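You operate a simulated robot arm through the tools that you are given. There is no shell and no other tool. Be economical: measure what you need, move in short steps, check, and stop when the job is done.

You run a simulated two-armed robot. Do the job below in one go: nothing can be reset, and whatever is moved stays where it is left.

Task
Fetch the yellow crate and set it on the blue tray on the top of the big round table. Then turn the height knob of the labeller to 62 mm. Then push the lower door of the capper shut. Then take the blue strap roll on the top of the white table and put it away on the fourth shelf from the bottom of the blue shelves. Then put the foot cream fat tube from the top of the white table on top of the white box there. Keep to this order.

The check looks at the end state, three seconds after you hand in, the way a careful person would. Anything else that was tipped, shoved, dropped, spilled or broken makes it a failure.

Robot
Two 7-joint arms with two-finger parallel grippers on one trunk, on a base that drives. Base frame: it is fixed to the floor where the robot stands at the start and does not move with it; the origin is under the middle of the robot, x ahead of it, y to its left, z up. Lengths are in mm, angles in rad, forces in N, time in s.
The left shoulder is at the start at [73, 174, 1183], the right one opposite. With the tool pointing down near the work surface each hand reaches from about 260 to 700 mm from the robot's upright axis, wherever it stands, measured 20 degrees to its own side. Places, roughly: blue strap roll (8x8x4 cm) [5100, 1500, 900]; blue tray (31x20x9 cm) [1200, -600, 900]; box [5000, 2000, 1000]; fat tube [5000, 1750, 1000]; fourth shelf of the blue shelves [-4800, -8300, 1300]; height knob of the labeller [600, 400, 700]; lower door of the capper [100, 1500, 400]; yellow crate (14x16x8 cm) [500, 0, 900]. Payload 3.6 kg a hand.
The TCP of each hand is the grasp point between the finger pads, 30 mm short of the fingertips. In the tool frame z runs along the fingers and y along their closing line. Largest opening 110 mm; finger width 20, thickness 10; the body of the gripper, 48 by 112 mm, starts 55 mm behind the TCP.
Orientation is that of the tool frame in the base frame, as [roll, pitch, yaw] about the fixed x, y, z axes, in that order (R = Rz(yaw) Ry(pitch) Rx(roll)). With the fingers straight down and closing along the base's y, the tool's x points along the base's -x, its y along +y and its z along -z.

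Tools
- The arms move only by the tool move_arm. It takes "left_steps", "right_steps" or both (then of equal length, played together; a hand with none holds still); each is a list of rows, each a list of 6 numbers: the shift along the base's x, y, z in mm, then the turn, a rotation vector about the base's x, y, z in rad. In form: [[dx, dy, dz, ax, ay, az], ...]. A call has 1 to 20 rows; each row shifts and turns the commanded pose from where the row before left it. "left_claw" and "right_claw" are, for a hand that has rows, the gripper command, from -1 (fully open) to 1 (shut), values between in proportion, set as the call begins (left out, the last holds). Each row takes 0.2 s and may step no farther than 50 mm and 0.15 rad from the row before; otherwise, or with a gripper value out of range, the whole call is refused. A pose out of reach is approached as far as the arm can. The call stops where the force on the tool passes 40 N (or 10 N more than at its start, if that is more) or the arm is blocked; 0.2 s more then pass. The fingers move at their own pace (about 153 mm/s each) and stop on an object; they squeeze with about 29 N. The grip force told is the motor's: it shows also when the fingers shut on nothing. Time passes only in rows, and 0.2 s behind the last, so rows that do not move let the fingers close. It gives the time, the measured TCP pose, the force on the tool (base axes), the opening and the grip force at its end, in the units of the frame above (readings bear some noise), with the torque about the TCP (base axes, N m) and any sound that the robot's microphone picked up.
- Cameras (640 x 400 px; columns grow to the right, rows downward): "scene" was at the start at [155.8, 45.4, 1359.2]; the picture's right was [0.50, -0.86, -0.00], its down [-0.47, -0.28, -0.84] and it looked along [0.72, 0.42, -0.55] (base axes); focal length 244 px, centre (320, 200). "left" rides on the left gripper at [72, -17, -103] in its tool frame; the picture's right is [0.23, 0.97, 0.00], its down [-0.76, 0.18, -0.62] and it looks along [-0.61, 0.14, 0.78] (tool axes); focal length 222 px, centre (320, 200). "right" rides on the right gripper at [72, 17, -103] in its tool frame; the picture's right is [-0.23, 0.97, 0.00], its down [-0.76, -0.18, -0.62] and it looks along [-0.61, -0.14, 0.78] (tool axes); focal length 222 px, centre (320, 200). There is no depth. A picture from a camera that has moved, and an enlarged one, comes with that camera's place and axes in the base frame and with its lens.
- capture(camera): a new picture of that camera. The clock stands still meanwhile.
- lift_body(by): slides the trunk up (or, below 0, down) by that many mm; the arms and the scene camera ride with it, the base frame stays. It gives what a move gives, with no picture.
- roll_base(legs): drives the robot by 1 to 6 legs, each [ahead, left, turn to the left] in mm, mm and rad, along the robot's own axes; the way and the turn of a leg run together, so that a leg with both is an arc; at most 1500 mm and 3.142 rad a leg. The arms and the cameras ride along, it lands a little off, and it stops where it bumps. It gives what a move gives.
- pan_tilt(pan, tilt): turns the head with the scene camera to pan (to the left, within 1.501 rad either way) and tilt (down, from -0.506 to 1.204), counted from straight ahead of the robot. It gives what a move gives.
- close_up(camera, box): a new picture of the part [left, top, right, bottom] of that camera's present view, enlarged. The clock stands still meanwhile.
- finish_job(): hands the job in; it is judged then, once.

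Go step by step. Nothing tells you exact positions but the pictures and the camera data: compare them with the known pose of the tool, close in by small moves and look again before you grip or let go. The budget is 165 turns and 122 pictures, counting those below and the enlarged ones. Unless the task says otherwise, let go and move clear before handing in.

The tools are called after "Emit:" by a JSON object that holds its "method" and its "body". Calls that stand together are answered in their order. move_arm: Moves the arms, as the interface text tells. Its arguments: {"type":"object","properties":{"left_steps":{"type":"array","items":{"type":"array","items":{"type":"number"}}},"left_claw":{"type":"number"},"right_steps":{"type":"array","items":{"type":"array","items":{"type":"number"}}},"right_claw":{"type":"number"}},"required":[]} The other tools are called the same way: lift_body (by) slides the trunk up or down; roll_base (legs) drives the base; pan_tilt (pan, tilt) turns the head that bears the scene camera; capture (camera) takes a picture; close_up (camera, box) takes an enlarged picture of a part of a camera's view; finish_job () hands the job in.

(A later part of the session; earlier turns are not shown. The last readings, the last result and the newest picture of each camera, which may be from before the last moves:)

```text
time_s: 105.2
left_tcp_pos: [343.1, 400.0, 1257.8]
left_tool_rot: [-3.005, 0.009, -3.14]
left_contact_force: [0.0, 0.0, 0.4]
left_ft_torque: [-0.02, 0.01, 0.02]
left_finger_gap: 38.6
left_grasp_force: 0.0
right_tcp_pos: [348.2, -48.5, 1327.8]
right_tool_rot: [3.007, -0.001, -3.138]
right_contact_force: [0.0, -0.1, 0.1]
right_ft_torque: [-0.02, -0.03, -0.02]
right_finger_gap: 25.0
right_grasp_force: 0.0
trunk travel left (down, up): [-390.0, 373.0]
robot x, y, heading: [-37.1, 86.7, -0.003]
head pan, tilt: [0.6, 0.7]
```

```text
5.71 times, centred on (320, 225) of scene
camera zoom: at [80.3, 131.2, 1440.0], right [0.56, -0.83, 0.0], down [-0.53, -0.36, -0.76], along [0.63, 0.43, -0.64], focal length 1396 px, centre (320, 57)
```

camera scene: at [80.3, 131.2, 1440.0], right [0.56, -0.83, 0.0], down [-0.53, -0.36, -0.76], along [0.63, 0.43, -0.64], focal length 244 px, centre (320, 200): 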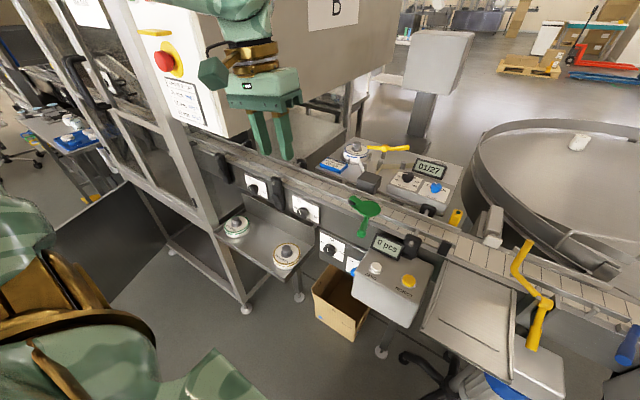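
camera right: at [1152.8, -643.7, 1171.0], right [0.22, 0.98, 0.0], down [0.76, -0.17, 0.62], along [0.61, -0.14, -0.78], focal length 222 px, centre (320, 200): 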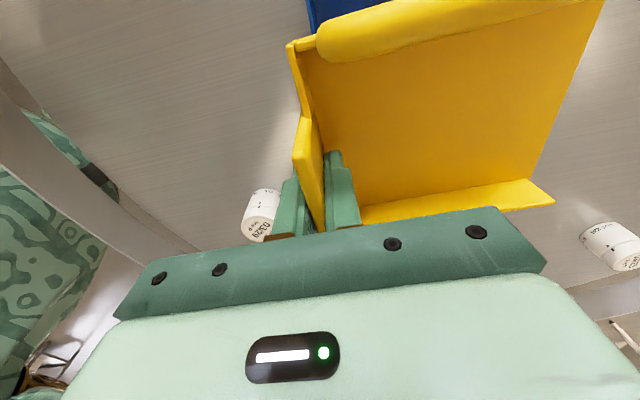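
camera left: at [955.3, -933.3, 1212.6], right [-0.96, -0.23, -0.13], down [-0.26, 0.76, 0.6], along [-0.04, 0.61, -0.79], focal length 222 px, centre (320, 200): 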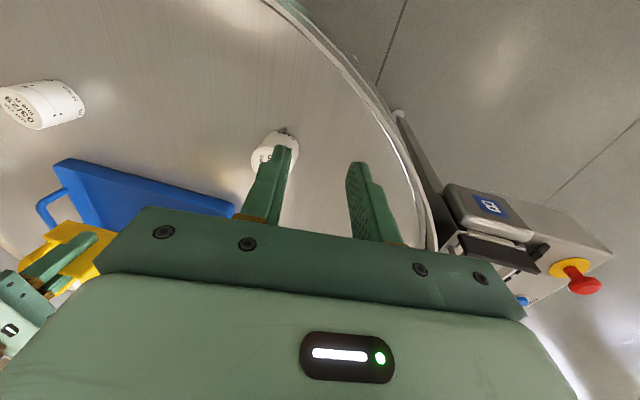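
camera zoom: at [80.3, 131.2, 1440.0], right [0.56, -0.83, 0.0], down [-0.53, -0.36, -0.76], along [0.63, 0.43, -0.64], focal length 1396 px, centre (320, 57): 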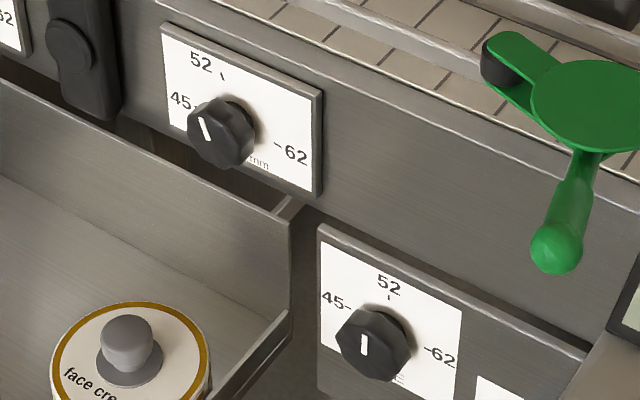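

The third knob (y≈440, z≈680) matches the given labeller height knob position, but I want to read its card. I'll move left and point the left hand forward so its camera can look at it.

Emit:
{"method": "roll_base", "body": {"legs": [[0, 140, 0]]}}

Emit:
{"method": "move_arm", "body": {"left_steps": [[0, 0, 0, 0.135, 0, 0], [5, -10, 0, 0, -0.1428, 0], [5, -10, 0, 0, -0.1428, 0], [5, -10, 0, 0, -0.1428, 0], [5, -10, 0, 0, -0.1428, 0], [5, -10, 0, 0, -0.1428, 0], [5, -10, 0, 0, -0.1428, 0], [5, -10, 0, 0, -0.1428, 0], [5, -10, 0, 0, -0.1428, 0], [5, -10, 0, 0, -0.1428, 0], [5, -10, 0, 0, -0.1428, 0], [5, 0, 0, 0, -0.1428, 0]], "left_claw": -0.1}}

Emit:
{"method": "close_up", "body": {"camera": "scene", "box": [300, 200, 400, 290]}}

```text
time_s: 106.5
left_tcp_pos: [340.9, 545.0, 1258.4]
left_tool_rot: [-3.003, 0.008, -3.134]
left_contact_force: [-0.5, 0.1, 0.3]
left_ft_torque: [-0.02, -0.03, 0.01]
left_finger_gap: 38.6
left_grasp_force: 0.0
right_tcp_pos: [349.8, 97.5, 1327.2]
right_tool_rot: [3.011, -0.001, -3.134]
right_contact_force: [0.0, 0.0, 1.1]
right_ft_torque: [-0.02, 0.01, 0.04]
right_finger_gap: 24.9
right_grasp_force: 0.1
trunk travel left (down, up): [-390.0, 373.0]
robot x, y, heading: [-35.0, 229.3, -0.003]
head pan, tilt: [0.6, 0.7]
```

```text
time_s: 109.1
left_tcp_pos: [446.2, 445.0, 1276.1]
left_tool_rot: [-0.594, 1.556, -0.597]
left_contact_force: [0.6, 0.5, 0.8]
left_ft_torque: [0.01, 0.0, -0.03]
left_finger_gap: 60.5
left_grasp_force: 0.2
left hand out of reach, approached as far as the arm can: row 8, 9, 10, 11
right_tcp_pos: [350.4, 99.4, 1327.1]
right_tool_rot: [3.012, -0.001, -3.133]
right_contact_force: [0.4, 0.6, 0.2]
right_ft_torque: [-0.04, 0.03, -0.01]
right_finger_gap: 24.7
right_grasp_force: 0.1
trunk travel left (down, up): [-390.0, 373.0]
robot x, y, heading: [-35.9, 226.5, 0.003]
head pan, tilt: [0.6, 0.7]
```

```text
4.44 times, centred on (350, 245) of scene
camera zoom: at [81.3, 277.0, 1439.8], right [0.57, -0.82, 0.0], down [-0.53, -0.37, -0.76], along [0.63, 0.43, -0.65], focal length 1085 px, centre (187, 0)
```

zoom: 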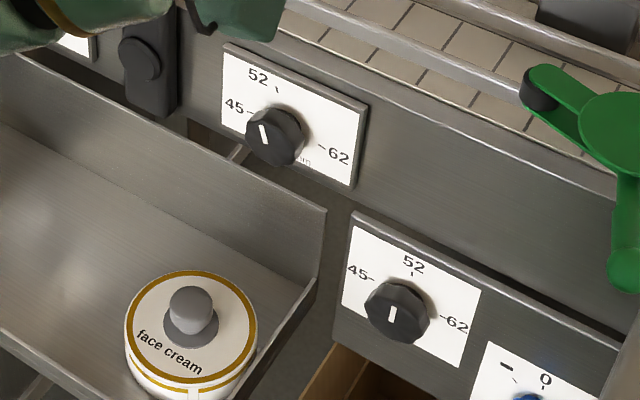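

The left hand now points forward. I'll lower the trunk with the right hand kept high and back, then look with the left camera.

Emit:
{"method": "move_arm", "body": {"right_steps": [[-15, -20, 25, 0, 0, 0], [-15, -20, 25, 0, 0, 0], [-15, -20, 25, 0, 0, 0], [-15, -20, 25, 0, 0, 0]], "left_steps": [[-10, -4, 0, 0, 0, 0], [-10, -4, 0, 0, 0, 0], [-10, -4, 0, 0, 0, 0], [-10, -4, 0, 0, 0, 0]]}}

Emit:
{"method": "lift_body", "body": {"by": -340}}

Emit:
{"method": "move_arm", "body": {"left_steps": [[0, 0, -30, 0, 0, 0], [0, 0, -30, 0, 0, 0], [0, 0, -30, 0, 0, 0], [0, 0, -30, 0, 0, 0], [0, 0, -30, 0, 0, 0], [0, 0, -30, 0, 0, 0], [0, 0, -30, 0, 0, 0]]}}

Emit:
{"method": "capture", "body": {"camera": "left"}}

Emit:
{"method": "capture", "body": {"camera": "scene"}}

```text
time_s: 110.1
left_tcp_pos: [439.8, 423.3, 1275.5]
left_tool_rot: [-0.482, 1.559, -0.481]
left_contact_force: [-0.2, 0.0, 0.5]
left_ft_torque: [-0.03, -0.01, -0.01]
left_finger_gap: 60.6
left_grasp_force: 0.1
left hand out of reach, approached as far as the arm can: row 1, 2, 3, 4
right_tcp_pos: [289.2, 20.6, 1426.0]
right_tool_rot: [3.009, -0.001, -3.132]
right_contact_force: [-1.3, -0.2, 0.6]
right_ft_torque: [0.03, -0.01, -0.02]
right_finger_gap: 24.7
right_grasp_force: 0.0
trunk travel left (down, up): [-390.0, 373.0]
robot x, y, heading: [-32.0, 224.6, -0.0]
head pan, tilt: [0.6, 0.7]
```

```text
time_s: 113.4
left_tcp_pos: [538.7, 421.4, 773.1]
left_tool_rot: [-3.129, 1.206, -3.13]
left_contact_force: [-17.7, -2.1, 18.2]
left_ft_torque: [0.43, -0.54, 0.56]
left_finger_gap: 62.6
left_grasp_force: 2.2
right_tcp_pos: [285.2, 16.8, 1088.1]
right_tool_rot: [3.007, 0.005, -3.134]
right_contact_force: [0.0, -0.4, -0.1]
right_ft_torque: [-0.04, -0.03, -0.01]
right_finger_gap: 24.8
right_grasp_force: 0.1
trunk travel left (down, up): [-50.0, 713.0]
robot x, y, heading: [-34.2, 228.5, 0.004]
head pan, tilt: [0.6, 0.7]
```

```text
time_s: 115.2
left_tcp_pos: [529.9, 437.6, 603.1]
left_tool_rot: [2.814, 1.164, 2.765]
left_contact_force: [2.3, 2.9, 1.3]
left_ft_torque: [-0.06, 0.13, -0.16]
left_finger_gap: 60.4
left_grasp_force: 0.1
left hand out of reach, approached as far as the arm can: row 6, 7
right_tcp_pos: [295.3, -14.6, 1086.4]
right_tool_rot: [2.926, -0.009, 3.052]
right_contact_force: [1.6, -2.5, 0.3]
right_ft_torque: [0.18, 0.14, 0.02]
right_finger_gap: 25.0
right_grasp_force: 0.1
trunk travel left (down, up): [-50.0, 713.0]
robot x, y, heading: [-39.4, 221.0, -0.007]
head pan, tilt: [0.6, 0.7]
stopped in row 7 (left hand): the arm was blocked; the commanded pose is now the measured one
```

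```text
67 pictures are left
camera left: at [407.2, 432.3, 573.6], right [-0.01, 1.0, -0.08], down [-0.28, 0.08, 0.96], along [0.96, 0.04, 0.28], focal length 222 px, centre (320, 200)
```

left: 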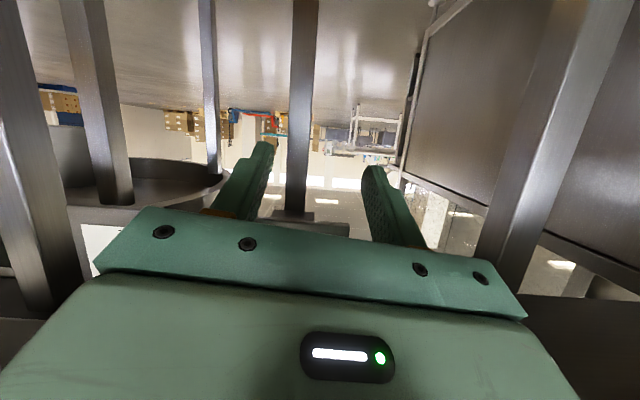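

```text
66 pictures are left
camera scene: at [183.2, 152.6, 1109.5], right [0.56, -0.83, -0.05], down [-0.49, -0.27, -0.83], along [0.67, 0.49, -0.55], focal length 244 px, centre (320, 200)
```

scene: 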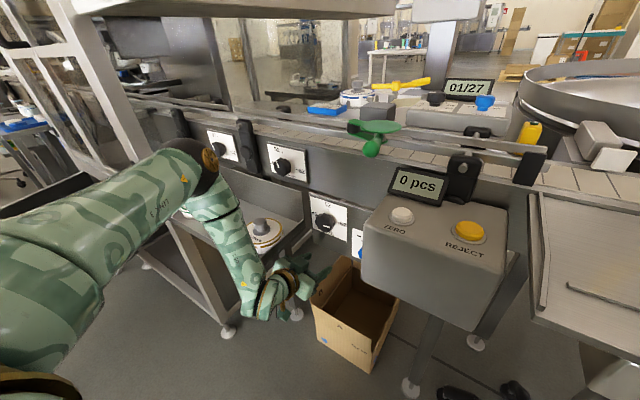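

The left arm got pushed into an awkward pose by the trunk move and seems to press near the head or stand. I'll withdraw it backward and look again before going on.

Emit:
{"method": "move_arm", "body": {"left_steps": [[-15, 0, 5, 0, 0, 0], [-15, 0, 5, 0, 0, 0], [-15, 0, 5, 0, 0, 0], [-15, 0, 5, 0, 0, 0]]}}

Emit:
{"method": "capture", "body": {"camera": "scene"}}

```text
time_s: 115.5
left_tcp_pos: [521.0, 444.4, 585.8]
left_tool_rot: [2.79, 1.08, 2.644]
left_contact_force: [-22.6, -19.7, -4.3]
left_ft_torque: [0.61, -1.0, 1.56]
left_finger_gap: 60.2
left_grasp_force: 0.0
left hand out of reach, approached as far as the arm can: row 1
right_tcp_pos: [364.2, 22.2, 1062.6]
right_tool_rot: [2.938, -0.046, 2.908]
right_contact_force: [0.5, -1.2, -2.2]
right_ft_torque: [0.15, 0.07, 0.02]
right_finger_gap: 24.7
right_grasp_force: 0.1
trunk travel left (down, up): [-50.0, 713.0]
robot x, y, heading: [-39.6, 219.2, -0.005]
head pan, tilt: [0.6, 0.7]
stopped in row 1 (left hand): the arm was blocked; the commanded pose is now the measured one
```

```text
65 pictures are left
camera scene: at [174.6, 138.5, 1110.8], right [0.56, -0.83, -0.06], down [-0.48, -0.26, -0.84], along [0.68, 0.5, -0.55], focal length 244 px, centre (320, 200)
```

scene: 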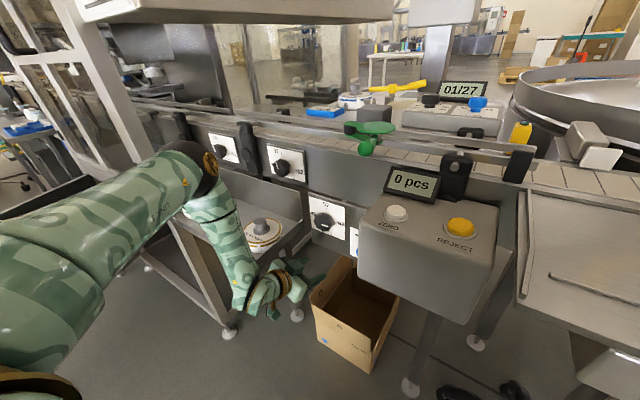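

The forearm seems to lean on the reel stand. I'll back the base off gently to draw the arm straight out.

Emit:
{"method": "roll_base", "body": {"legs": [[-80, 0, 0]]}}

Emit:
{"method": "capture", "body": {"camera": "scene"}}

```text
time_s: 116.3
left_tcp_pos: [533.7, 700.6, 513.8]
left_tool_rot: [2.789, 1.098, 2.759]
left_contact_force: [-3.9, 3.9, 7.4]
left_ft_torque: [-0.12, 0.37, -0.25]
left_finger_gap: 60.4
left_grasp_force: 0.0
right_tcp_pos: [452.8, 323.0, 1011.7]
right_tool_rot: [3.135, -0.085, 3.039]
right_contact_force: [-3.5, -0.7, 3.7]
right_ft_torque: [0.04, -0.21, 0.02]
right_finger_gap: 24.7
right_grasp_force: 0.0
trunk travel left (down, up): [-50.0, 713.0]
robot x, y, heading: [-57.8, 265.8, 0.163]
head pan, tilt: [0.6, 0.7]
stopped in leg 1: the robot was blocked; the commanded pose is now the measured one
```

```text
64 pictures are left
camera scene: at [214.8, 357.5, 1088.0], right [0.69, -0.72, 0.0], down [-0.46, -0.44, -0.77], along [0.55, 0.53, -0.64], focal length 244 px, centre (320, 200)
```

scene: 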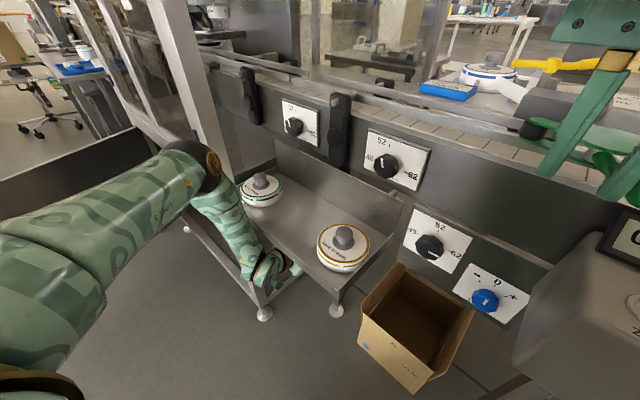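

Something is off: the body has swung left. I'll let a moment pass and re-read the state.

Emit:
{"method": "pan_tilt", "body": {"pan": 0.3, "tilt": 0.7}}

Emit:
{"method": "capture", "body": {"camera": "scene"}}

```text
time_s: 117.1
left_tcp_pos: [521.4, 619.1, 509.5]
left_tool_rot: [2.842, 1.085, 2.723]
left_contact_force: [-1.4, 1.2, 0.7]
left_ft_torque: [-0.04, 0.0, -0.07]
left_finger_gap: 60.6
left_grasp_force: 0.0
right_tcp_pos: [413.7, 250.3, 1015.7]
right_tool_rot: [3.128, -0.081, 2.953]
right_contact_force: [-2.1, 1.9, 0.8]
right_ft_torque: [-0.06, -0.05, 0.0]
right_finger_gap: 24.8
right_grasp_force: 0.1
trunk travel left (down, up): [-50.0, 713.0]
robot x, y, heading: [-87.6, 243.4, 0.075]
head pan, tilt: [0.3, 0.7]
```

```text
63 pictures are left
camera scene: at [202.9, 292.4, 1086.5], right [0.36, -0.93, 0.0], down [-0.6, -0.24, -0.77], along [0.71, 0.28, -0.64], focal length 244 px, centre (320, 200)
```

scene: 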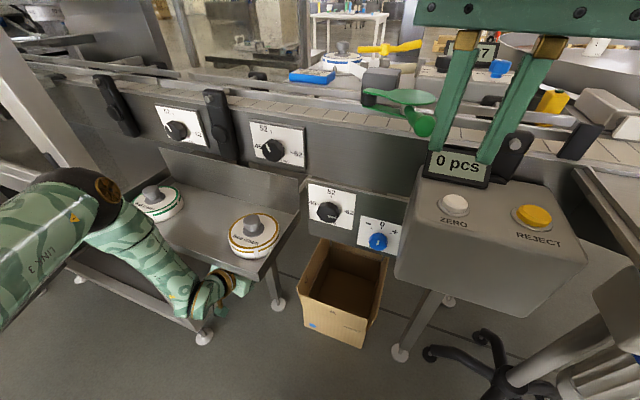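

The left hand is under the front of the reel stand, between its legs. Backing straight out should free it, so I'll try that again in a small step.

Emit:
{"method": "roll_base", "body": {"legs": [[-70, 0, 0]]}}

Emit:
{"method": "capture", "body": {"camera": "scene"}}

```text
time_s: 118.1
left_tcp_pos: [453.4, 611.3, 508.3]
left_tool_rot: [2.842, 1.084, 2.721]
left_contact_force: [0.1, 0.3, 1.1]
left_ft_torque: [0.02, 0.01, 0.01]
left_finger_gap: 60.5
left_grasp_force: 0.0
right_tcp_pos: [346.3, 241.4, 1014.4]
right_tool_rot: [3.129, -0.082, 2.951]
right_contact_force: [-0.8, 1.3, 1.0]
right_ft_torque: [0.01, -0.04, 0.01]
right_finger_gap: 24.7
right_grasp_force: 0.1
trunk travel left (down, up): [-50.0, 713.0]
robot x, y, heading: [-157.6, 240.5, 0.073]
head pan, tilt: [0.3, 0.7]
```

```text
62 pictures are left
camera scene: at [134.9, 283.6, 1086.3], right [0.36, -0.93, 0.0], down [-0.6, -0.24, -0.77], along [0.71, 0.28, -0.64], focal length 244 px, centre (320, 200)
```

scene: 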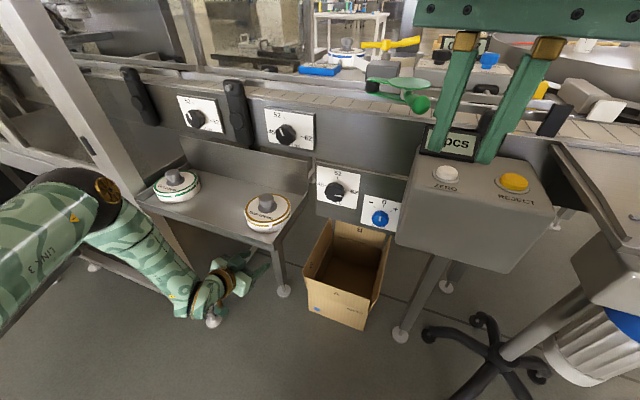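

Free now. Back a bit more, then raise the left hand clear in front of the stand.

Emit:
{"method": "roll_base", "body": {"legs": [[-140, 0, -0.073]]}}

Emit:
{"method": "move_arm", "body": {"left_steps": [[0, -10, 20, 0, 0, 0], [0, -10, 20, 0, 0, 0], [0, -10, 20, 0, 0, 0], [0, -10, 20, 0, 0, 0], [0, -10, 20, 0, 0, 0], [0, -10, 20, 0, 0, 0], [0, -10, 20, 0, 0, 0], [0, -10, 20, 0, 0, 0]]}}

Emit:
{"method": "capture", "body": {"camera": "scene"}}

Emit:
{"method": "capture", "body": {"camera": "left"}}

```text
time_s: 119.4
left_tcp_pos: [338.6, 559.5, 506.5]
left_tool_rot: [2.839, 1.082, 2.642]
left_contact_force: [-0.2, 0.0, -0.2]
left_ft_torque: [0.0, 0.04, -0.02]
left_finger_gap: 60.4
left_grasp_force: 0.0
right_tcp_pos: [204.8, 199.4, 1013.3]
right_tool_rot: [3.132, -0.085, 2.879]
right_contact_force: [-0.5, -0.3, 0.8]
right_ft_torque: [-0.03, -0.05, -0.01]
right_finger_gap: 24.6
right_grasp_force: 0.1
trunk travel left (down, up): [-50.0, 713.0]
robot x, y, heading: [-305.8, 232.8, 0.007]
head pan, tilt: [0.3, 0.7]
```

```text
time_s: 121.2
left_tcp_pos: [338.7, 479.4, 667.5]
left_tool_rot: [2.837, 1.082, 2.641]
left_contact_force: [0.4, -0.2, 0.2]
left_ft_torque: [-0.02, -0.01, -0.04]
left_finger_gap: 60.4
left_grasp_force: 0.0
right_tcp_pos: [205.0, 199.2, 1012.9]
right_tool_rot: [3.133, -0.085, 2.88]
right_contact_force: [0.6, -1.0, -0.6]
right_ft_torque: [0.0, 0.01, -0.01]
right_finger_gap: 24.7
right_grasp_force: 0.0
trunk travel left (down, up): [-50.0, 713.0]
robot x, y, heading: [-299.0, 229.1, -0.002]
head pan, tilt: [0.3, 0.7]
```

```text
61 pictures are left
camera scene: at [-2.5, 256.6, 1085.3], right [0.29, -0.96, 0.0], down [-0.62, -0.19, -0.76], along [0.73, 0.23, -0.64], focal length 244 px, centre (320, 200)
```

scene: 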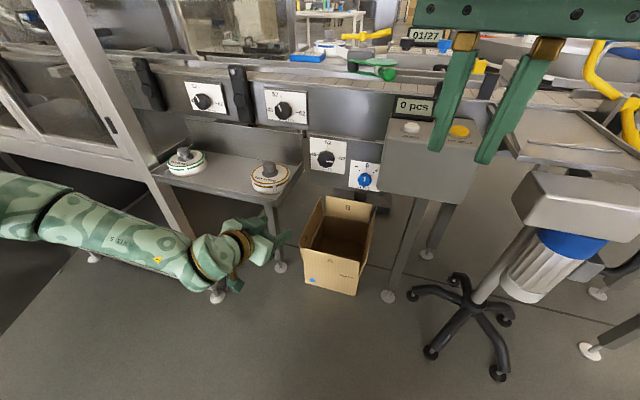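

```text
60 pictures are left
camera left: at [212.8, 493.4, 648.4], right [0.13, 0.99, -0.06], down [-0.2, 0.09, 0.98], along [0.97, -0.11, 0.2], focal length 222 px, centre (320, 200)
```

left: 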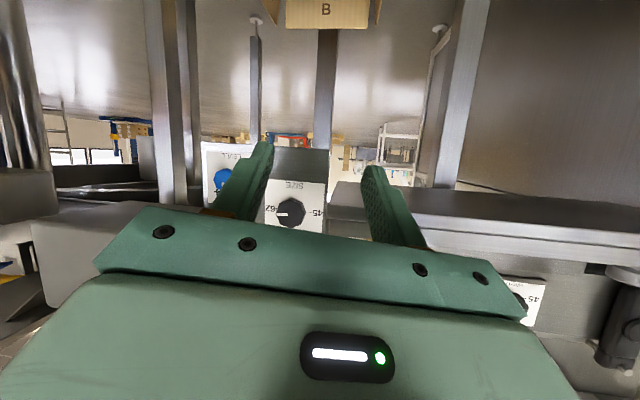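

The left camera sees the cards upside-down. Zooming in to read them.

Emit:
{"method": "close_up", "body": {"camera": "left", "box": [200, 140, 350, 240]}}

Emit:
{"method": "close_up", "body": {"camera": "scene", "box": [170, 60, 390, 210]}}

```text
4.00 times, centred on (275, 190) of left
camera zoom: at [212.8, 493.4, 648.4], right [0.13, 0.99, -0.06], down [-0.2, 0.09, 0.98], along [0.97, -0.11, 0.2], focal length 888 px, centre (500, 240)
```

zoom: 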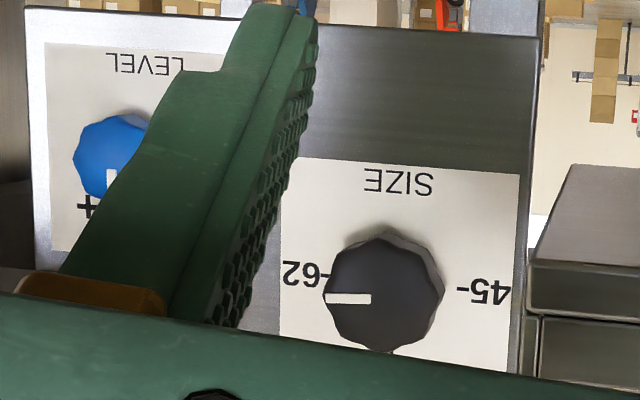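

```text
2.67 times, centred on (280, 135) of scene
camera zoom: at [-2.5, 256.6, 1085.3], right [0.29, -0.96, 0.0], down [-0.62, -0.19, -0.76], along [0.73, 0.23, -0.64], focal length 651 px, centre (427, 373)
```

zoom: 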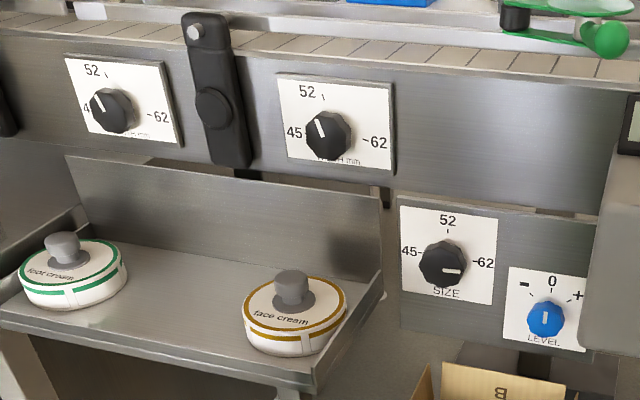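

The knob near (610, 438, 680) is labelled "SIZE" and now points at 62. The others end in "…H mm". I need to read all the cards carefully.

Emit:
{"method": "close_up", "body": {"camera": "scene", "box": [180, 75, 230, 115]}}

Emit:
{"method": "close_up", "body": {"camera": "scene", "box": [260, 85, 315, 130]}}

Emit:
{"method": "close_up", "body": {"camera": "scene", "box": [300, 130, 390, 200]}}

```text
10.00 times, centred on (205, 95) of scene
camera zoom: at [-2.5, 256.6, 1085.3], right [0.29, -0.96, 0.0], down [-0.62, -0.19, -0.76], along [0.73, 0.23, -0.64], focal length 2442 px, centre (1470, 1250)
```

zoom: 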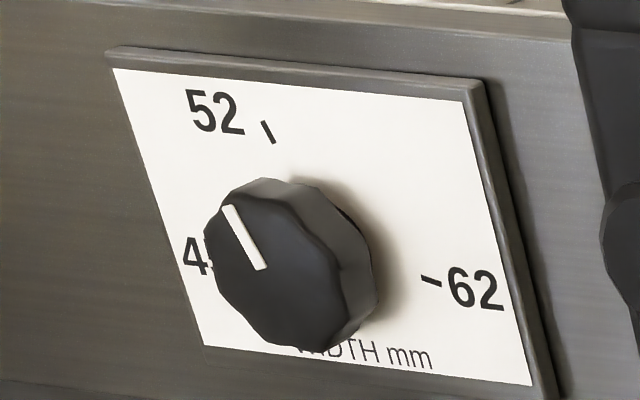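

```text
8.89 times, centred on (288, 108) of scene
camera zoom: at [-2.5, 256.6, 1085.3], right [0.29, -0.96, 0.0], down [-0.62, -0.19, -0.76], along [0.73, 0.23, -0.64], focal length 2171 px, centre (609, 1022)
```

zoom: 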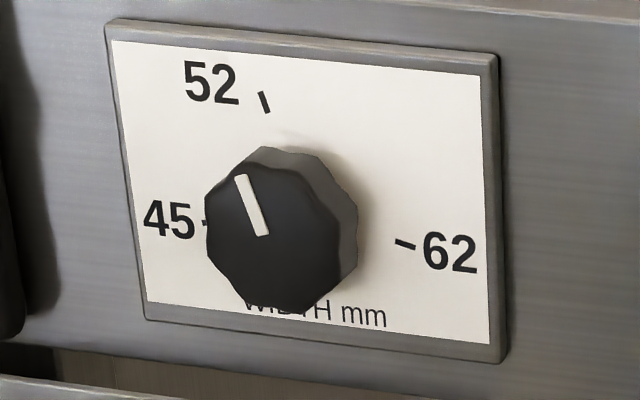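

```text
5.71 times, centred on (345, 165) of scene
camera zoom: at [-2.5, 256.6, 1085.3], right [0.29, -0.96, 0.0], down [-0.62, -0.19, -0.76], along [0.73, 0.23, -0.64], focal length 1396 px, centre (177, 400)
```

zoom: 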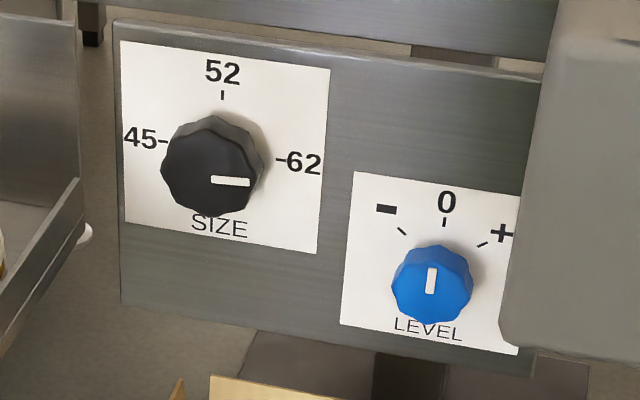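

The only 45/52/62 card at the given spot is this one (the other two are WIDTH), so it is the labeller's height/size knob. It was evidently turned to 62 during the scrape; I'll check exactly how it points.

Emit:
{"method": "close_up", "body": {"camera": "left", "box": [262, 176, 334, 221]}}

Emit:
{"method": "close_up", "body": {"camera": "scene", "box": [312, 136, 352, 166]}}

```text
8.89 times, centred on (298, 198) of left
camera zoom: at [212.8, 493.4, 648.4], right [0.13, 0.99, -0.06], down [-0.2, 0.09, 0.98], along [0.97, -0.11, 0.2], focal length 1974 px, centre (516, 213)
```

zoom: 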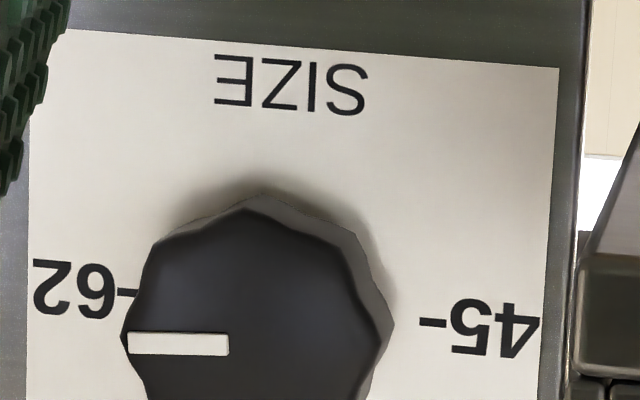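

```text
13.33 times, centred on (332, 151) of scene
camera zoom: at [-2.5, 256.6, 1085.3], right [0.29, -0.96, 0.0], down [-0.62, -0.19, -0.76], along [0.73, 0.23, -0.64], focal length 3256 px, centre (160, 853)
```

zoom: 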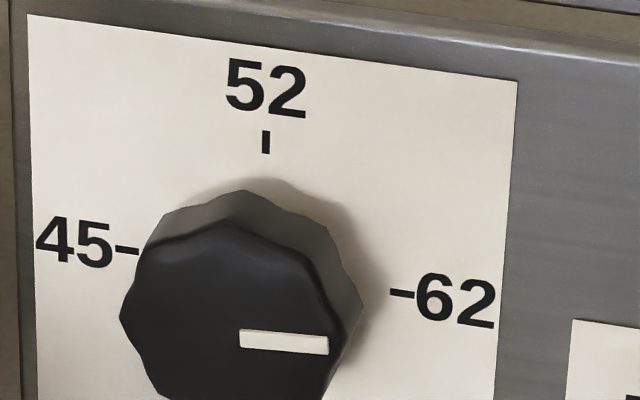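

The pointer is about 4° short of 62 (≈61.5), so I'll fine-trim it. The knob front is at about (547, 411, 746), with the card plane at x≈571. I'll align the left hand horizontally in front of it.

Emit:
{"method": "move_arm", "body": {"left_steps": [[0, -10, 15, -0.048, -0.113, 0.048], [0, -15, 15, -0.048, -0.113, 0.048], [0, -20, 15, -0.048, -0.113, 0.048], [0, -20, 15, -0.048, -0.113, 0.048], [0, -3, 18, 0, 0, 0], [20, 0, 0, 0, 0, 0], [20, 0, 0, 0, 0, 0], [20, 0, 0, 0, 0, 0], [20, 0, 0, 0, 0, 0]], "left_claw": -0.1}}

Emit:
{"method": "capture", "body": {"camera": "left"}}

Emit:
{"method": "capture", "body": {"camera": "scene"}}

```text
time_s: 123.2
left_tcp_pos: [418.3, 411.7, 745.9]
left_tool_rot: [1.503, 1.57, 1.507]
left_contact_force: [0.9, 0.0, -0.2]
left_ft_torque: [0.0, -0.01, -0.02]
left_finger_gap: 60.7
left_grasp_force: 0.0
right_tcp_pos: [206.2, 199.3, 1013.1]
right_tool_rot: [3.13, -0.085, 2.879]
right_contact_force: [0.5, 0.1, -1.1]
right_ft_torque: [0.0, -0.01, 0.01]
right_finger_gap: 24.6
right_grasp_force: 0.1
trunk travel left (down, up): [-50.0, 713.0]
robot x, y, heading: [-301.2, 230.7, 0.002]
head pan, tilt: [0.3, 0.7]
```

```text
52 pictures are left
camera left: at [315.2, 392.9, 673.7], right [0.0, 0.97, -0.23], down [-0.62, 0.18, 0.76], along [0.78, 0.14, 0.61], focal length 222 px, centre (320, 200)
```

left: 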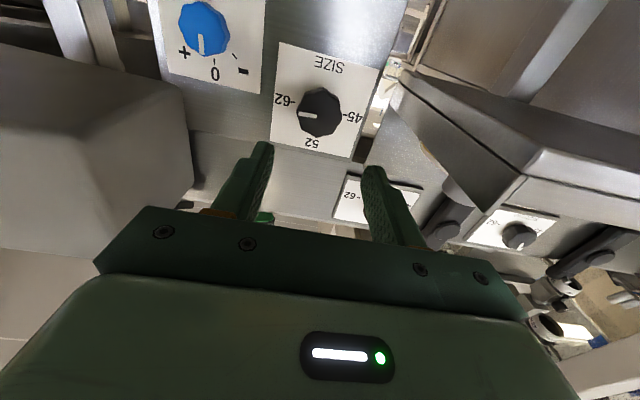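

```text
51 pictures are left
camera scene: at [-2.2, 256.6, 1085.2], right [0.29, -0.96, 0.0], down [-0.62, -0.19, -0.76], along [0.73, 0.23, -0.64], focal length 244 px, centre (320, 200)
```

scene: 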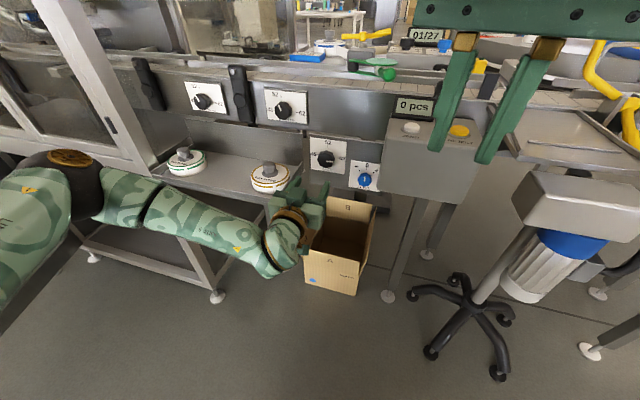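

The hand is aligned with the knob, so I'll advance slowly to surround it.

Emit:
{"method": "move_arm", "body": {"left_steps": [[20, 0, 0, 0, 0, 0], [20, 0, 0, 0, 0, 0], [20, 0, 0, 0, 0, 0], [20, 0, 0, 0, 0, 0], [20, 0, 0, 0, 0, 0], [14, 0, 0, 0, 0, 0]]}}

Emit:
{"method": "capture", "body": {"camera": "left"}}

Emit:
{"method": "capture", "body": {"camera": "scene"}}

```text
time_s: 124.6
left_tcp_pos: [513.1, 431.9, 761.9]
left_tool_rot: [-2.556, 1.568, -2.556]
left_contact_force: [-1.7, 1.1, -0.4]
left_ft_torque: [0.04, 0.13, -0.03]
left_finger_gap: 60.6
left_grasp_force: 0.1
left hand out of reach, approached as far as the arm can: row 3, 4, 5, 6
right_tcp_pos: [206.2, 199.7, 1014.0]
right_tool_rot: [3.13, -0.085, 2.88]
right_contact_force: [-0.7, -0.2, -0.3]
right_ft_torque: [0.01, 0.0, 0.03]
right_finger_gap: 24.8
right_grasp_force: 0.1
trunk travel left (down, up): [-50.0, 713.0]
robot x, y, heading: [-300.9, 231.2, 0.0]
head pan, tilt: [0.3, 0.7]
```

```text
50 pictures are left
camera left: at [410.0, 414.6, 690.9], right [0.0, 0.97, -0.23], down [-0.62, 0.18, 0.76], along [0.78, 0.14, 0.61], focal length 222 px, centre (320, 200)
```

left: 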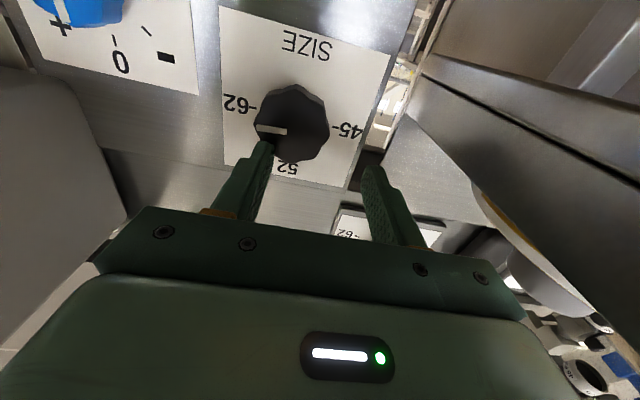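

```text
49 pictures are left
camera scene: at [-2.3, 256.6, 1085.2], right [0.29, -0.96, 0.0], down [-0.62, -0.19, -0.76], along [0.73, 0.23, -0.64], focal length 244 px, centre (320, 200)
```

scene: 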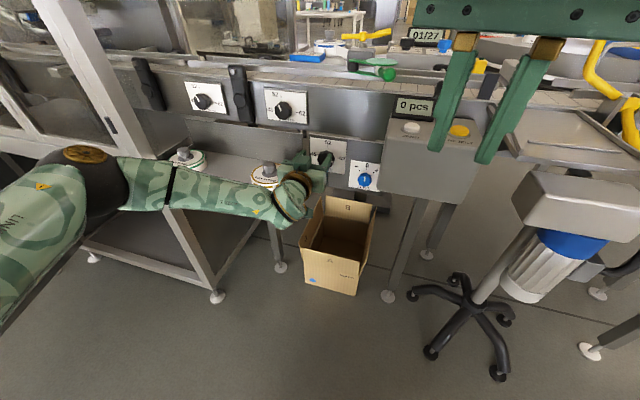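

The arm is at full stretch with the forearm close to the reels. I'll retract, raise the trunk so the arm comes from above, and approach again from closer.

Emit:
{"method": "move_arm", "body": {"left_steps": [[-25, 0, 0, 0, 0, 0], [-25, -5, 0, 0, 0, 0], [-25, -5, 0, 0, 0, 0], [-25, -5, 0, 0, 0, 0], [-25, -5, 0, 0, 0, 0], [-20, 0, 0, 0, 0, 0]]}}

Emit:
{"method": "lift_body", "body": {"by": 220}}

Emit:
{"method": "move_arm", "body": {"left_steps": [[0, 0, -30, 0, 0, 0], [0, 0, -30, 0, 0, 0], [0, 0, -30, 0, 0, 0], [0, 0, -30, 0, 0, 0], [0, 0, -30, 0, 0, 0], [0, 0, -30, 0, 0, 0]]}}

Emit:
{"method": "capture", "body": {"camera": "scene"}}

```text
time_s: 126.0
left_tcp_pos: [367.0, 415.3, 762.3]
left_tool_rot: [-0.527, 1.568, -0.524]
left_contact_force: [0.7, -0.1, -0.3]
left_ft_torque: [-0.01, -0.03, 0.0]
left_finger_gap: 60.6
left_grasp_force: 0.0
right_tcp_pos: [206.2, 199.0, 1012.6]
right_tool_rot: [3.132, -0.086, 2.879]
right_contact_force: [0.4, 0.4, -0.9]
right_ft_torque: [0.0, -0.03, -0.01]
right_finger_gap: 24.9
right_grasp_force: 0.1
trunk travel left (down, up): [-50.0, 713.0]
robot x, y, heading: [-300.8, 231.4, -0.003]
head pan, tilt: [0.3, 0.7]
```

```text
time_s: 128.4
left_tcp_pos: [341.3, 415.2, 1054.1]
left_tool_rot: [-0.009, 1.443, -0.005]
left_contact_force: [-0.5, -0.6, 0.0]
left_ft_torque: [-0.03, -0.01, 0.02]
left_finger_gap: 60.5
left_grasp_force: 0.1
right_tcp_pos: [206.1, 199.1, 1232.3]
right_tool_rot: [3.131, -0.086, 2.881]
right_contact_force: [-0.6, 0.1, -0.3]
right_ft_torque: [0.02, 0.01, -0.01]
right_finger_gap: 24.9
right_grasp_force: 0.0
trunk travel left (down, up): [-270.0, 493.0]
robot x, y, heading: [-300.9, 231.3, 0.006]
head pan, tilt: [0.3, 0.7]
```

```text
time_s: 129.8
left_tcp_pos: [316.2, 466.6, 995.4]
left_tool_rot: [-0.001, 1.444, -0.002]
left_contact_force: [0.4, -0.7, 0.0]
left_ft_torque: [-0.01, 0.04, 0.03]
left_finger_gap: 60.6
left_grasp_force: 0.0
left hand out of reach, approached as far as the arm can: row 1, 2, 3, 4, 5, 6
right_tcp_pos: [205.5, 199.0, 1232.9]
right_tool_rot: [3.131, -0.086, 2.88]
right_contact_force: [0.2, -0.3, 1.0]
right_ft_torque: [0.03, 0.02, 0.03]
right_finger_gap: 24.8
right_grasp_force: 0.0
trunk travel left (down, up): [-270.0, 493.0]
robot x, y, heading: [-297.9, 232.8, -0.001]
head pan, tilt: [0.3, 0.7]
```

```text
48 pictures are left
camera scene: at [-128.0, 257.3, 1317.9], right [0.29, -0.96, 0.0], down [-0.62, -0.19, -0.76], along [0.73, 0.23, -0.64], focal length 244 px, centre (320, 200)
```

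scene: 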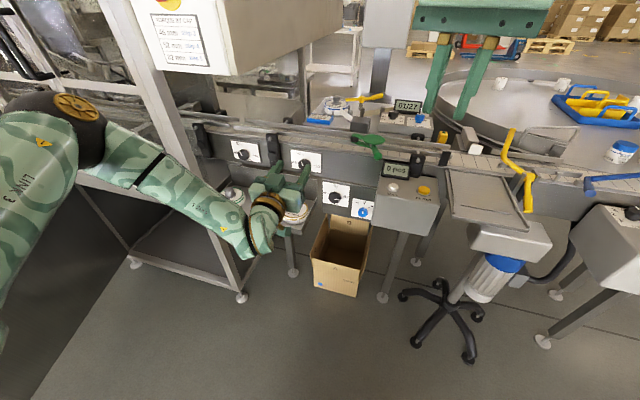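

There's a chart on the machine, so I'll read it before deciding on the knob.

Emit:
{"method": "close_up", "body": {"camera": "scene", "box": [130, 0, 220, 75]}}

Emit:
{"method": "close_up", "body": {"camera": "scene", "box": [315, 178, 355, 208]}}

```text
5.33 times, centred on (175, 38) of scene
camera zoom: at [-128.0, 257.3, 1317.9], right [0.29, -0.96, 0.0], down [-0.62, -0.19, -0.76], along [0.73, 0.23, -0.64], focal length 1302 px, centre (1093, 1067)
```

zoom: 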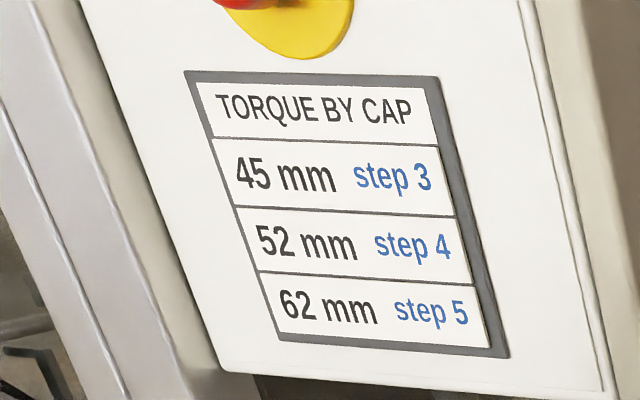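

```text
13.33 times, centred on (335, 193) of scene
camera zoom: at [-128.0, 257.3, 1317.9], right [0.29, -0.96, 0.0], down [-0.62, -0.19, -0.76], along [0.73, 0.23, -0.64], focal length 3256 px, centre (120, 293)
```

zoom: 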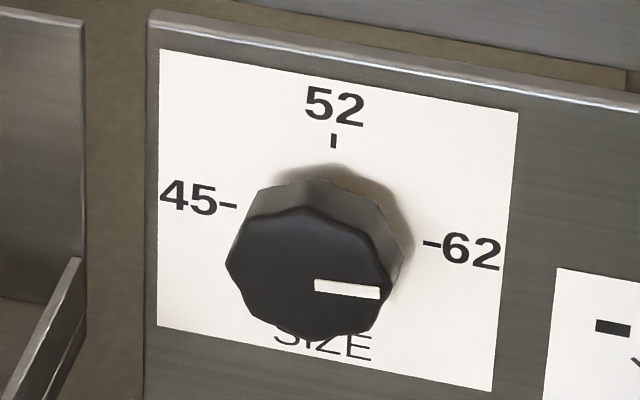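

The mark reads about 4° short of 62. I'll trim it with the fingers coming from above (tool nearly vertical), which keeps the arm clear of the reels.

Emit:
{"method": "move_arm", "body": {"left_steps": [[0, 0, 5, 0, 0.14, 0], [0, 0, 5, 0, 0.14, 0], [0, 0, 5, 0, 0.14, 0], [0, 0, 5, 0, 0.14, 0], [0, 0, 5, 0, 0.14, 0], [0, 0, 5, 0, 0.14, 0], [0, 0, 5, 0, 0.14, 0], [0, 0, 5, 0, 0.14, 0], [0, 0, 5, 0, 0.14, 0], [0, 0, 5, 0, 0.14, 0]]}}

Emit:
{"method": "roll_base", "body": {"legs": [[150, 0, 0]]}}

Emit:
{"method": "capture", "body": {"camera": "left"}}

```text
time_s: 132.0
left_tcp_pos: [319.5, 466.0, 1044.5]
left_tool_rot: [3.142, 0.296, -3.141]
left_contact_force: [-0.2, 0.3, -0.2]
left_ft_torque: [0.0, -0.01, 0.0]
left_finger_gap: 60.4
left_grasp_force: 0.0
right_tcp_pos: [205.6, 199.9, 1231.4]
right_tool_rot: [3.132, -0.086, 2.878]
right_contact_force: [-0.7, -0.2, 0.1]
right_ft_torque: [0.02, 0.0, 0.01]
right_finger_gap: 24.9
right_grasp_force: 0.2
trunk travel left (down, up): [-270.0, 493.0]
robot x, y, heading: [-296.5, 227.9, -0.0]
head pan, tilt: [0.3, 0.7]
```

```text
time_s: 133.3
left_tcp_pos: [472.1, 461.4, 1043.0]
left_tool_rot: [-3.141, 0.298, 3.135]
left_contact_force: [1.0, 0.1, 0.0]
left_ft_torque: [-0.08, 0.03, 0.01]
left_finger_gap: 60.5
left_grasp_force: 0.0
right_tcp_pos: [356.5, 195.6, 1231.4]
right_tool_rot: [3.13, -0.088, 2.873]
right_contact_force: [1.2, 0.2, 0.1]
right_ft_torque: [0.02, 0.03, -0.01]
right_finger_gap: 24.9
right_grasp_force: 0.1
trunk travel left (down, up): [-270.0, 493.0]
robot x, y, heading: [-157.0, 231.6, -0.004]
head pan, tilt: [0.3, 0.7]
```

```text
45 pictures are left
camera left: at [371.6, 444.1, 1121.9], right [-0.21, 0.98, -0.07], down [0.55, 0.17, 0.82], along [0.81, 0.14, -0.57], focal length 222 px, centre (320, 200)
```

left: 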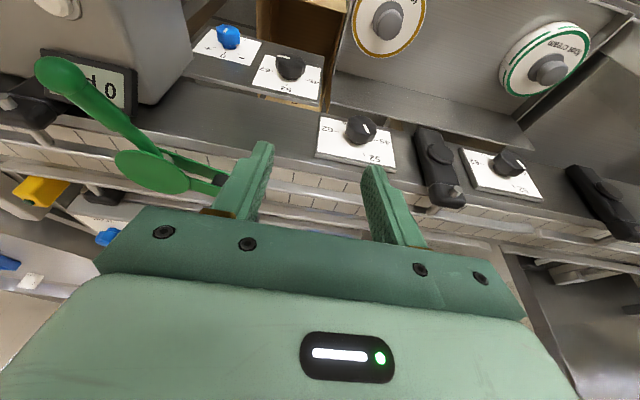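

Emit:
{"method": "move_arm", "body": {"left_steps": [[0, -10, -28, 0, 0, 0], [0, -10, -28, 0, 0, 0], [0, -10, -28, 0, 0, 0], [0, -10, -28, 0, 0, 0], [0, -10, -28, 0, 0, 0], [0, 0, -28, 0, 0, 0], [0, 0, -28, 0, 0, 0], [0, 0, -28, 0, 0, 0], [0, 0, -28, 0, 0, 0], [0, 0, -28, 0, 0, 0], [0, 0, -17, 0, 0, 0]]}}

Emit:
{"method": "capture", "body": {"camera": "left"}}

Emit:
{"method": "capture", "body": {"camera": "scene"}}

```text
time_s: 135.7
left_tcp_pos: [403.9, 478.5, 808.7]
left_tool_rot: [3.141, 0.301, 3.135]
left_contact_force: [1.0, -0.3, -0.2]
left_ft_torque: [-0.01, 0.03, -0.01]
left_finger_gap: 60.3
left_grasp_force: 0.0
left hand out of reach, approached as far as the arm can: row 4, 5, 6, 7, 8, 9, 10, 11
right_tcp_pos: [353.6, 194.8, 1232.3]
right_tool_rot: [3.132, -0.084, 2.873]
right_contact_force: [-0.1, 0.7, -0.1]
right_ft_torque: [0.0, 0.0, -0.03]
right_finger_gap: 24.6
right_grasp_force: 0.0
trunk travel left (down, up): [-270.0, 493.0]
robot x, y, heading: [-148.2, 231.8, -0.009]
head pan, tilt: [0.3, 0.7]
```

```text
44 pictures are left
camera left: at [303.3, 461.2, 886.0], right [-0.21, 0.98, -0.07], down [0.54, 0.17, 0.82], along [0.81, 0.14, -0.57], focal length 222 px, centre (320, 200)
```

left: 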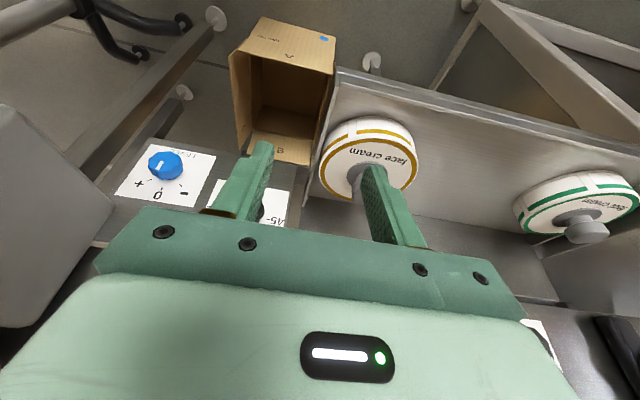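

```text
43 pictures are left
camera scene: at [21.9, 254.9, 1317.9], right [0.29, -0.96, 0.0], down [-0.62, -0.19, -0.76], along [0.73, 0.22, -0.64], focal length 244 px, centre (320, 200)
```

scene: 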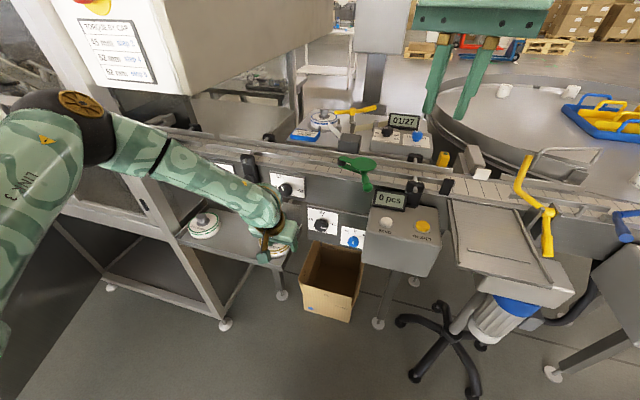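

The left arm's wrist limit depends on its side angle, so I'll shift the base right by 120 mm to have the knob further to the left of the robot.

Emit:
{"method": "move_arm", "body": {"left_steps": [[0, 15, 30, 0, 0, 0], [0, 15, 20, 0, 0, 0]]}}

Emit:
{"method": "roll_base", "body": {"legs": [[0, -120, 0]]}}

Emit:
{"method": "close_up", "body": {"camera": "scene", "box": [280, 130, 440, 260]}}

```text
time_s: 136.3
left_tcp_pos: [402.9, 509.3, 858.6]
left_tool_rot: [3.141, 0.3, 3.134]
left_contact_force: [-0.5, -0.3, -0.6]
left_ft_torque: [-0.01, 0.01, 0.02]
left_finger_gap: 60.6
left_grasp_force: 0.0
right_tcp_pos: [354.1, 194.2, 1233.8]
right_tool_rot: [3.132, -0.086, 2.874]
right_contact_force: [-0.3, -0.8, -0.1]
right_ft_torque: [0.03, 0.03, 0.02]
right_finger_gap: 24.6
right_grasp_force: 0.0
trunk travel left (down, up): [-270.0, 493.0]
robot x, y, heading: [-153.4, 227.8, -0.01]
head pan, tilt: [0.3, 0.7]
```

```text
time_s: 137.6
left_tcp_pos: [401.4, 388.5, 859.5]
left_tool_rot: [3.14, 0.301, 3.134]
left_contact_force: [0.6, 0.3, 0.6]
left_ft_torque: [0.05, -0.01, 0.01]
left_finger_gap: 60.7
left_grasp_force: 0.0
right_tcp_pos: [354.0, 73.9, 1232.1]
right_tool_rot: [3.131, -0.085, 2.871]
right_contact_force: [0.2, -0.3, -0.3]
right_ft_torque: [0.06, 0.03, 0.02]
right_finger_gap: 24.9
right_grasp_force: 0.0
trunk travel left (down, up): [-270.0, 493.0]
robot x, y, heading: [-149.6, 110.8, -0.006]
head pan, tilt: [0.3, 0.7]
```

```text
3.08 times, centred on (360, 195) of scene
camera zoom: at [20.9, 133.0, 1318.0], right [0.29, -0.96, 0.0], down [-0.62, -0.18, -0.76], along [0.73, 0.22, -0.64], focal length 751 px, centre (197, 215)
```

zoom: 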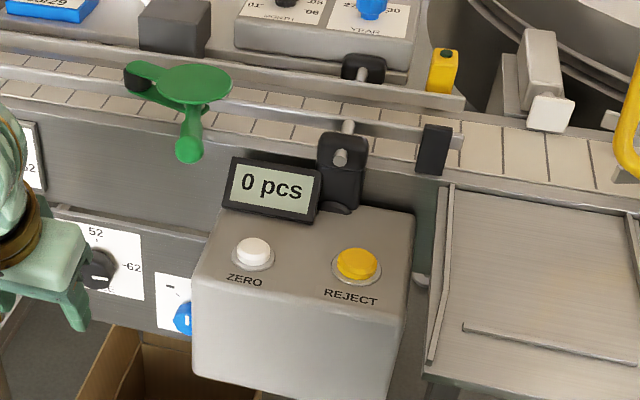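

Emit:
{"method": "move_arm", "body": {"left_steps": [[15, 6, -15, 0, 0, 0], [15, 6, -20, 0, 0, 0], [15, 6, -20, 0, 0, 0], [15, 5, -20, 0, 0, 0], [15, 0, -20, 0, 0, 0], [10, 0, -18, 0, 0, 0]]}}

Emit:
{"method": "capture", "body": {"camera": "left"}}

```text
time_s: 139.0
left_tcp_pos: [443.0, 429.4, 800.3]
left_tool_rot: [3.141, 0.299, 3.136]
left_contact_force: [-0.5, -0.8, 0.5]
left_ft_torque: [0.02, -0.01, 0.0]
left_finger_gap: 60.5
left_grasp_force: 0.1
left hand out of reach, approached as far as the arm can: row 3, 4, 5, 6
right_tcp_pos: [354.8, 75.0, 1233.6]
right_tool_rot: [3.131, -0.085, 2.871]
right_contact_force: [-0.2, -0.2, 0.9]
right_ft_torque: [0.01, 0.04, 0.01]
right_finger_gap: 25.1
right_grasp_force: 0.0
trunk travel left (down, up): [-270.0, 493.0]
robot x, y, heading: [-154.1, 111.5, -0.011]
head pan, tilt: [0.3, 0.7]
```

```text
41 pictures are left
camera left: at [342.4, 412.2, 878.2], right [-0.21, 0.98, -0.07], down [0.54, 0.17, 0.82], along [0.81, 0.14, -0.57], focal length 222 px, centre (320, 200)
```

left: 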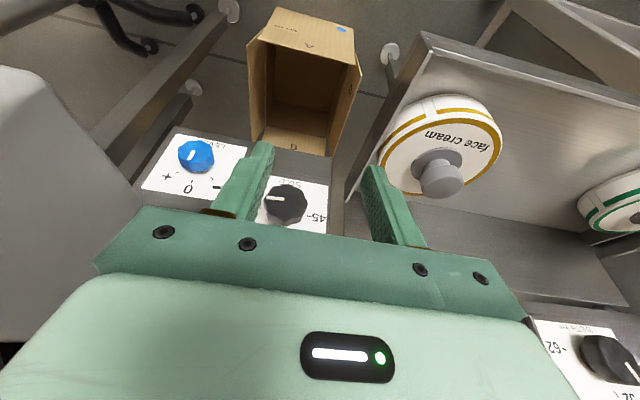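

Emit:
{"method": "move_arm", "body": {"left_steps": [[-20, -3, 15, 0, 0, 0], [-20, -3, 15, 0, 0, 0], [-20, -3, 10, 0, 0, 0], [-20, -3, 0, 0, 0, 0]]}}

Emit:
{"method": "roll_base", "body": {"legs": [[130, 0, 0.01]]}}

Emit:
{"method": "lift_body", "body": {"by": -60}}

Emit:
{"method": "capture", "body": {"camera": "left"}}

```text
time_s: 140.0
left_tcp_pos: [361.8, 417.7, 839.4]
left_tool_rot: [3.141, 0.3, 3.133]
left_contact_force: [-0.3, 0.1, -0.7]
left_ft_torque: [0.03, 0.01, 0.01]
left_finger_gap: 60.5
left_grasp_force: 0.1
right_tcp_pos: [353.4, 73.4, 1232.5]
right_tool_rot: [3.132, -0.085, 2.871]
right_contact_force: [-0.1, 0.0, 1.3]
right_ft_torque: [0.02, 0.01, 0.01]
right_finger_gap: 24.8
right_grasp_force: 0.0
trunk travel left (down, up): [-270.0, 493.0]
robot x, y, heading: [-154.4, 111.3, -0.008]
head pan, tilt: [0.3, 0.7]
```

```text
time_s: 141.3
left_tcp_pos: [489.7, 424.7, 839.6]
left_tool_rot: [-3.141, 0.299, -3.135]
left_contact_force: [0.7, -0.3, 0.6]
left_ft_torque: [0.03, 0.02, -0.01]
left_finger_gap: 60.3
left_grasp_force: 0.0
right_tcp_pos: [486.7, 81.3, 1232.4]
right_tool_rot: [3.132, -0.088, 2.886]
right_contact_force: [0.3, -0.4, -1.0]
right_ft_torque: [0.0, 0.05, 0.02]
right_finger_gap: 24.9
right_grasp_force: 0.1
trunk travel left (down, up): [-270.0, 493.0]
robot x, y, heading: [-18.2, 111.4, 0.002]
head pan, tilt: [0.3, 0.7]
```

```text
time_s: 142.3
left_tcp_pos: [488.4, 425.2, 780.1]
left_tool_rot: [3.142, 0.301, -3.134]
left_contact_force: [-0.3, 0.4, -0.6]
left_ft_torque: [-0.03, -0.02, 0.03]
left_finger_gap: 60.6
left_grasp_force: 0.1
right_tcp_pos: [483.6, 80.2, 1173.4]
right_tool_rot: [3.131, -0.084, 2.885]
right_contact_force: [0.5, -0.2, 0.3]
right_ft_torque: [0.0, -0.03, 0.01]
right_finger_gap: 24.7
right_grasp_force: 0.0
trunk travel left (down, up): [-210.0, 553.0]
robot x, y, heading: [-17.9, 105.1, 0.006]
head pan, tilt: [0.3, 0.7]
```

```text
40 pictures are left
camera left: at [388.2, 406.7, 858.0], right [-0.22, 0.97, -0.07], down [0.54, 0.18, 0.82], along [0.81, 0.15, -0.57], focal length 222 px, centre (320, 200)
```

left: 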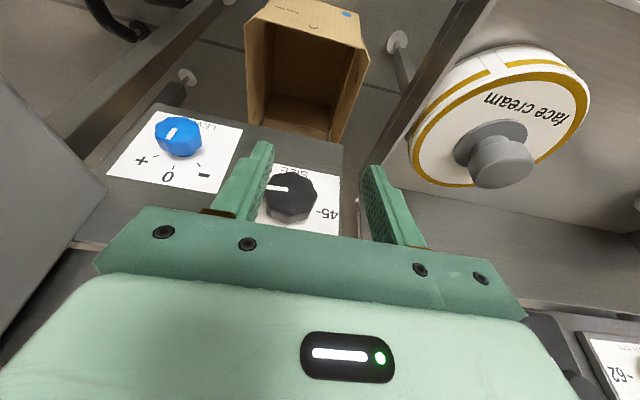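

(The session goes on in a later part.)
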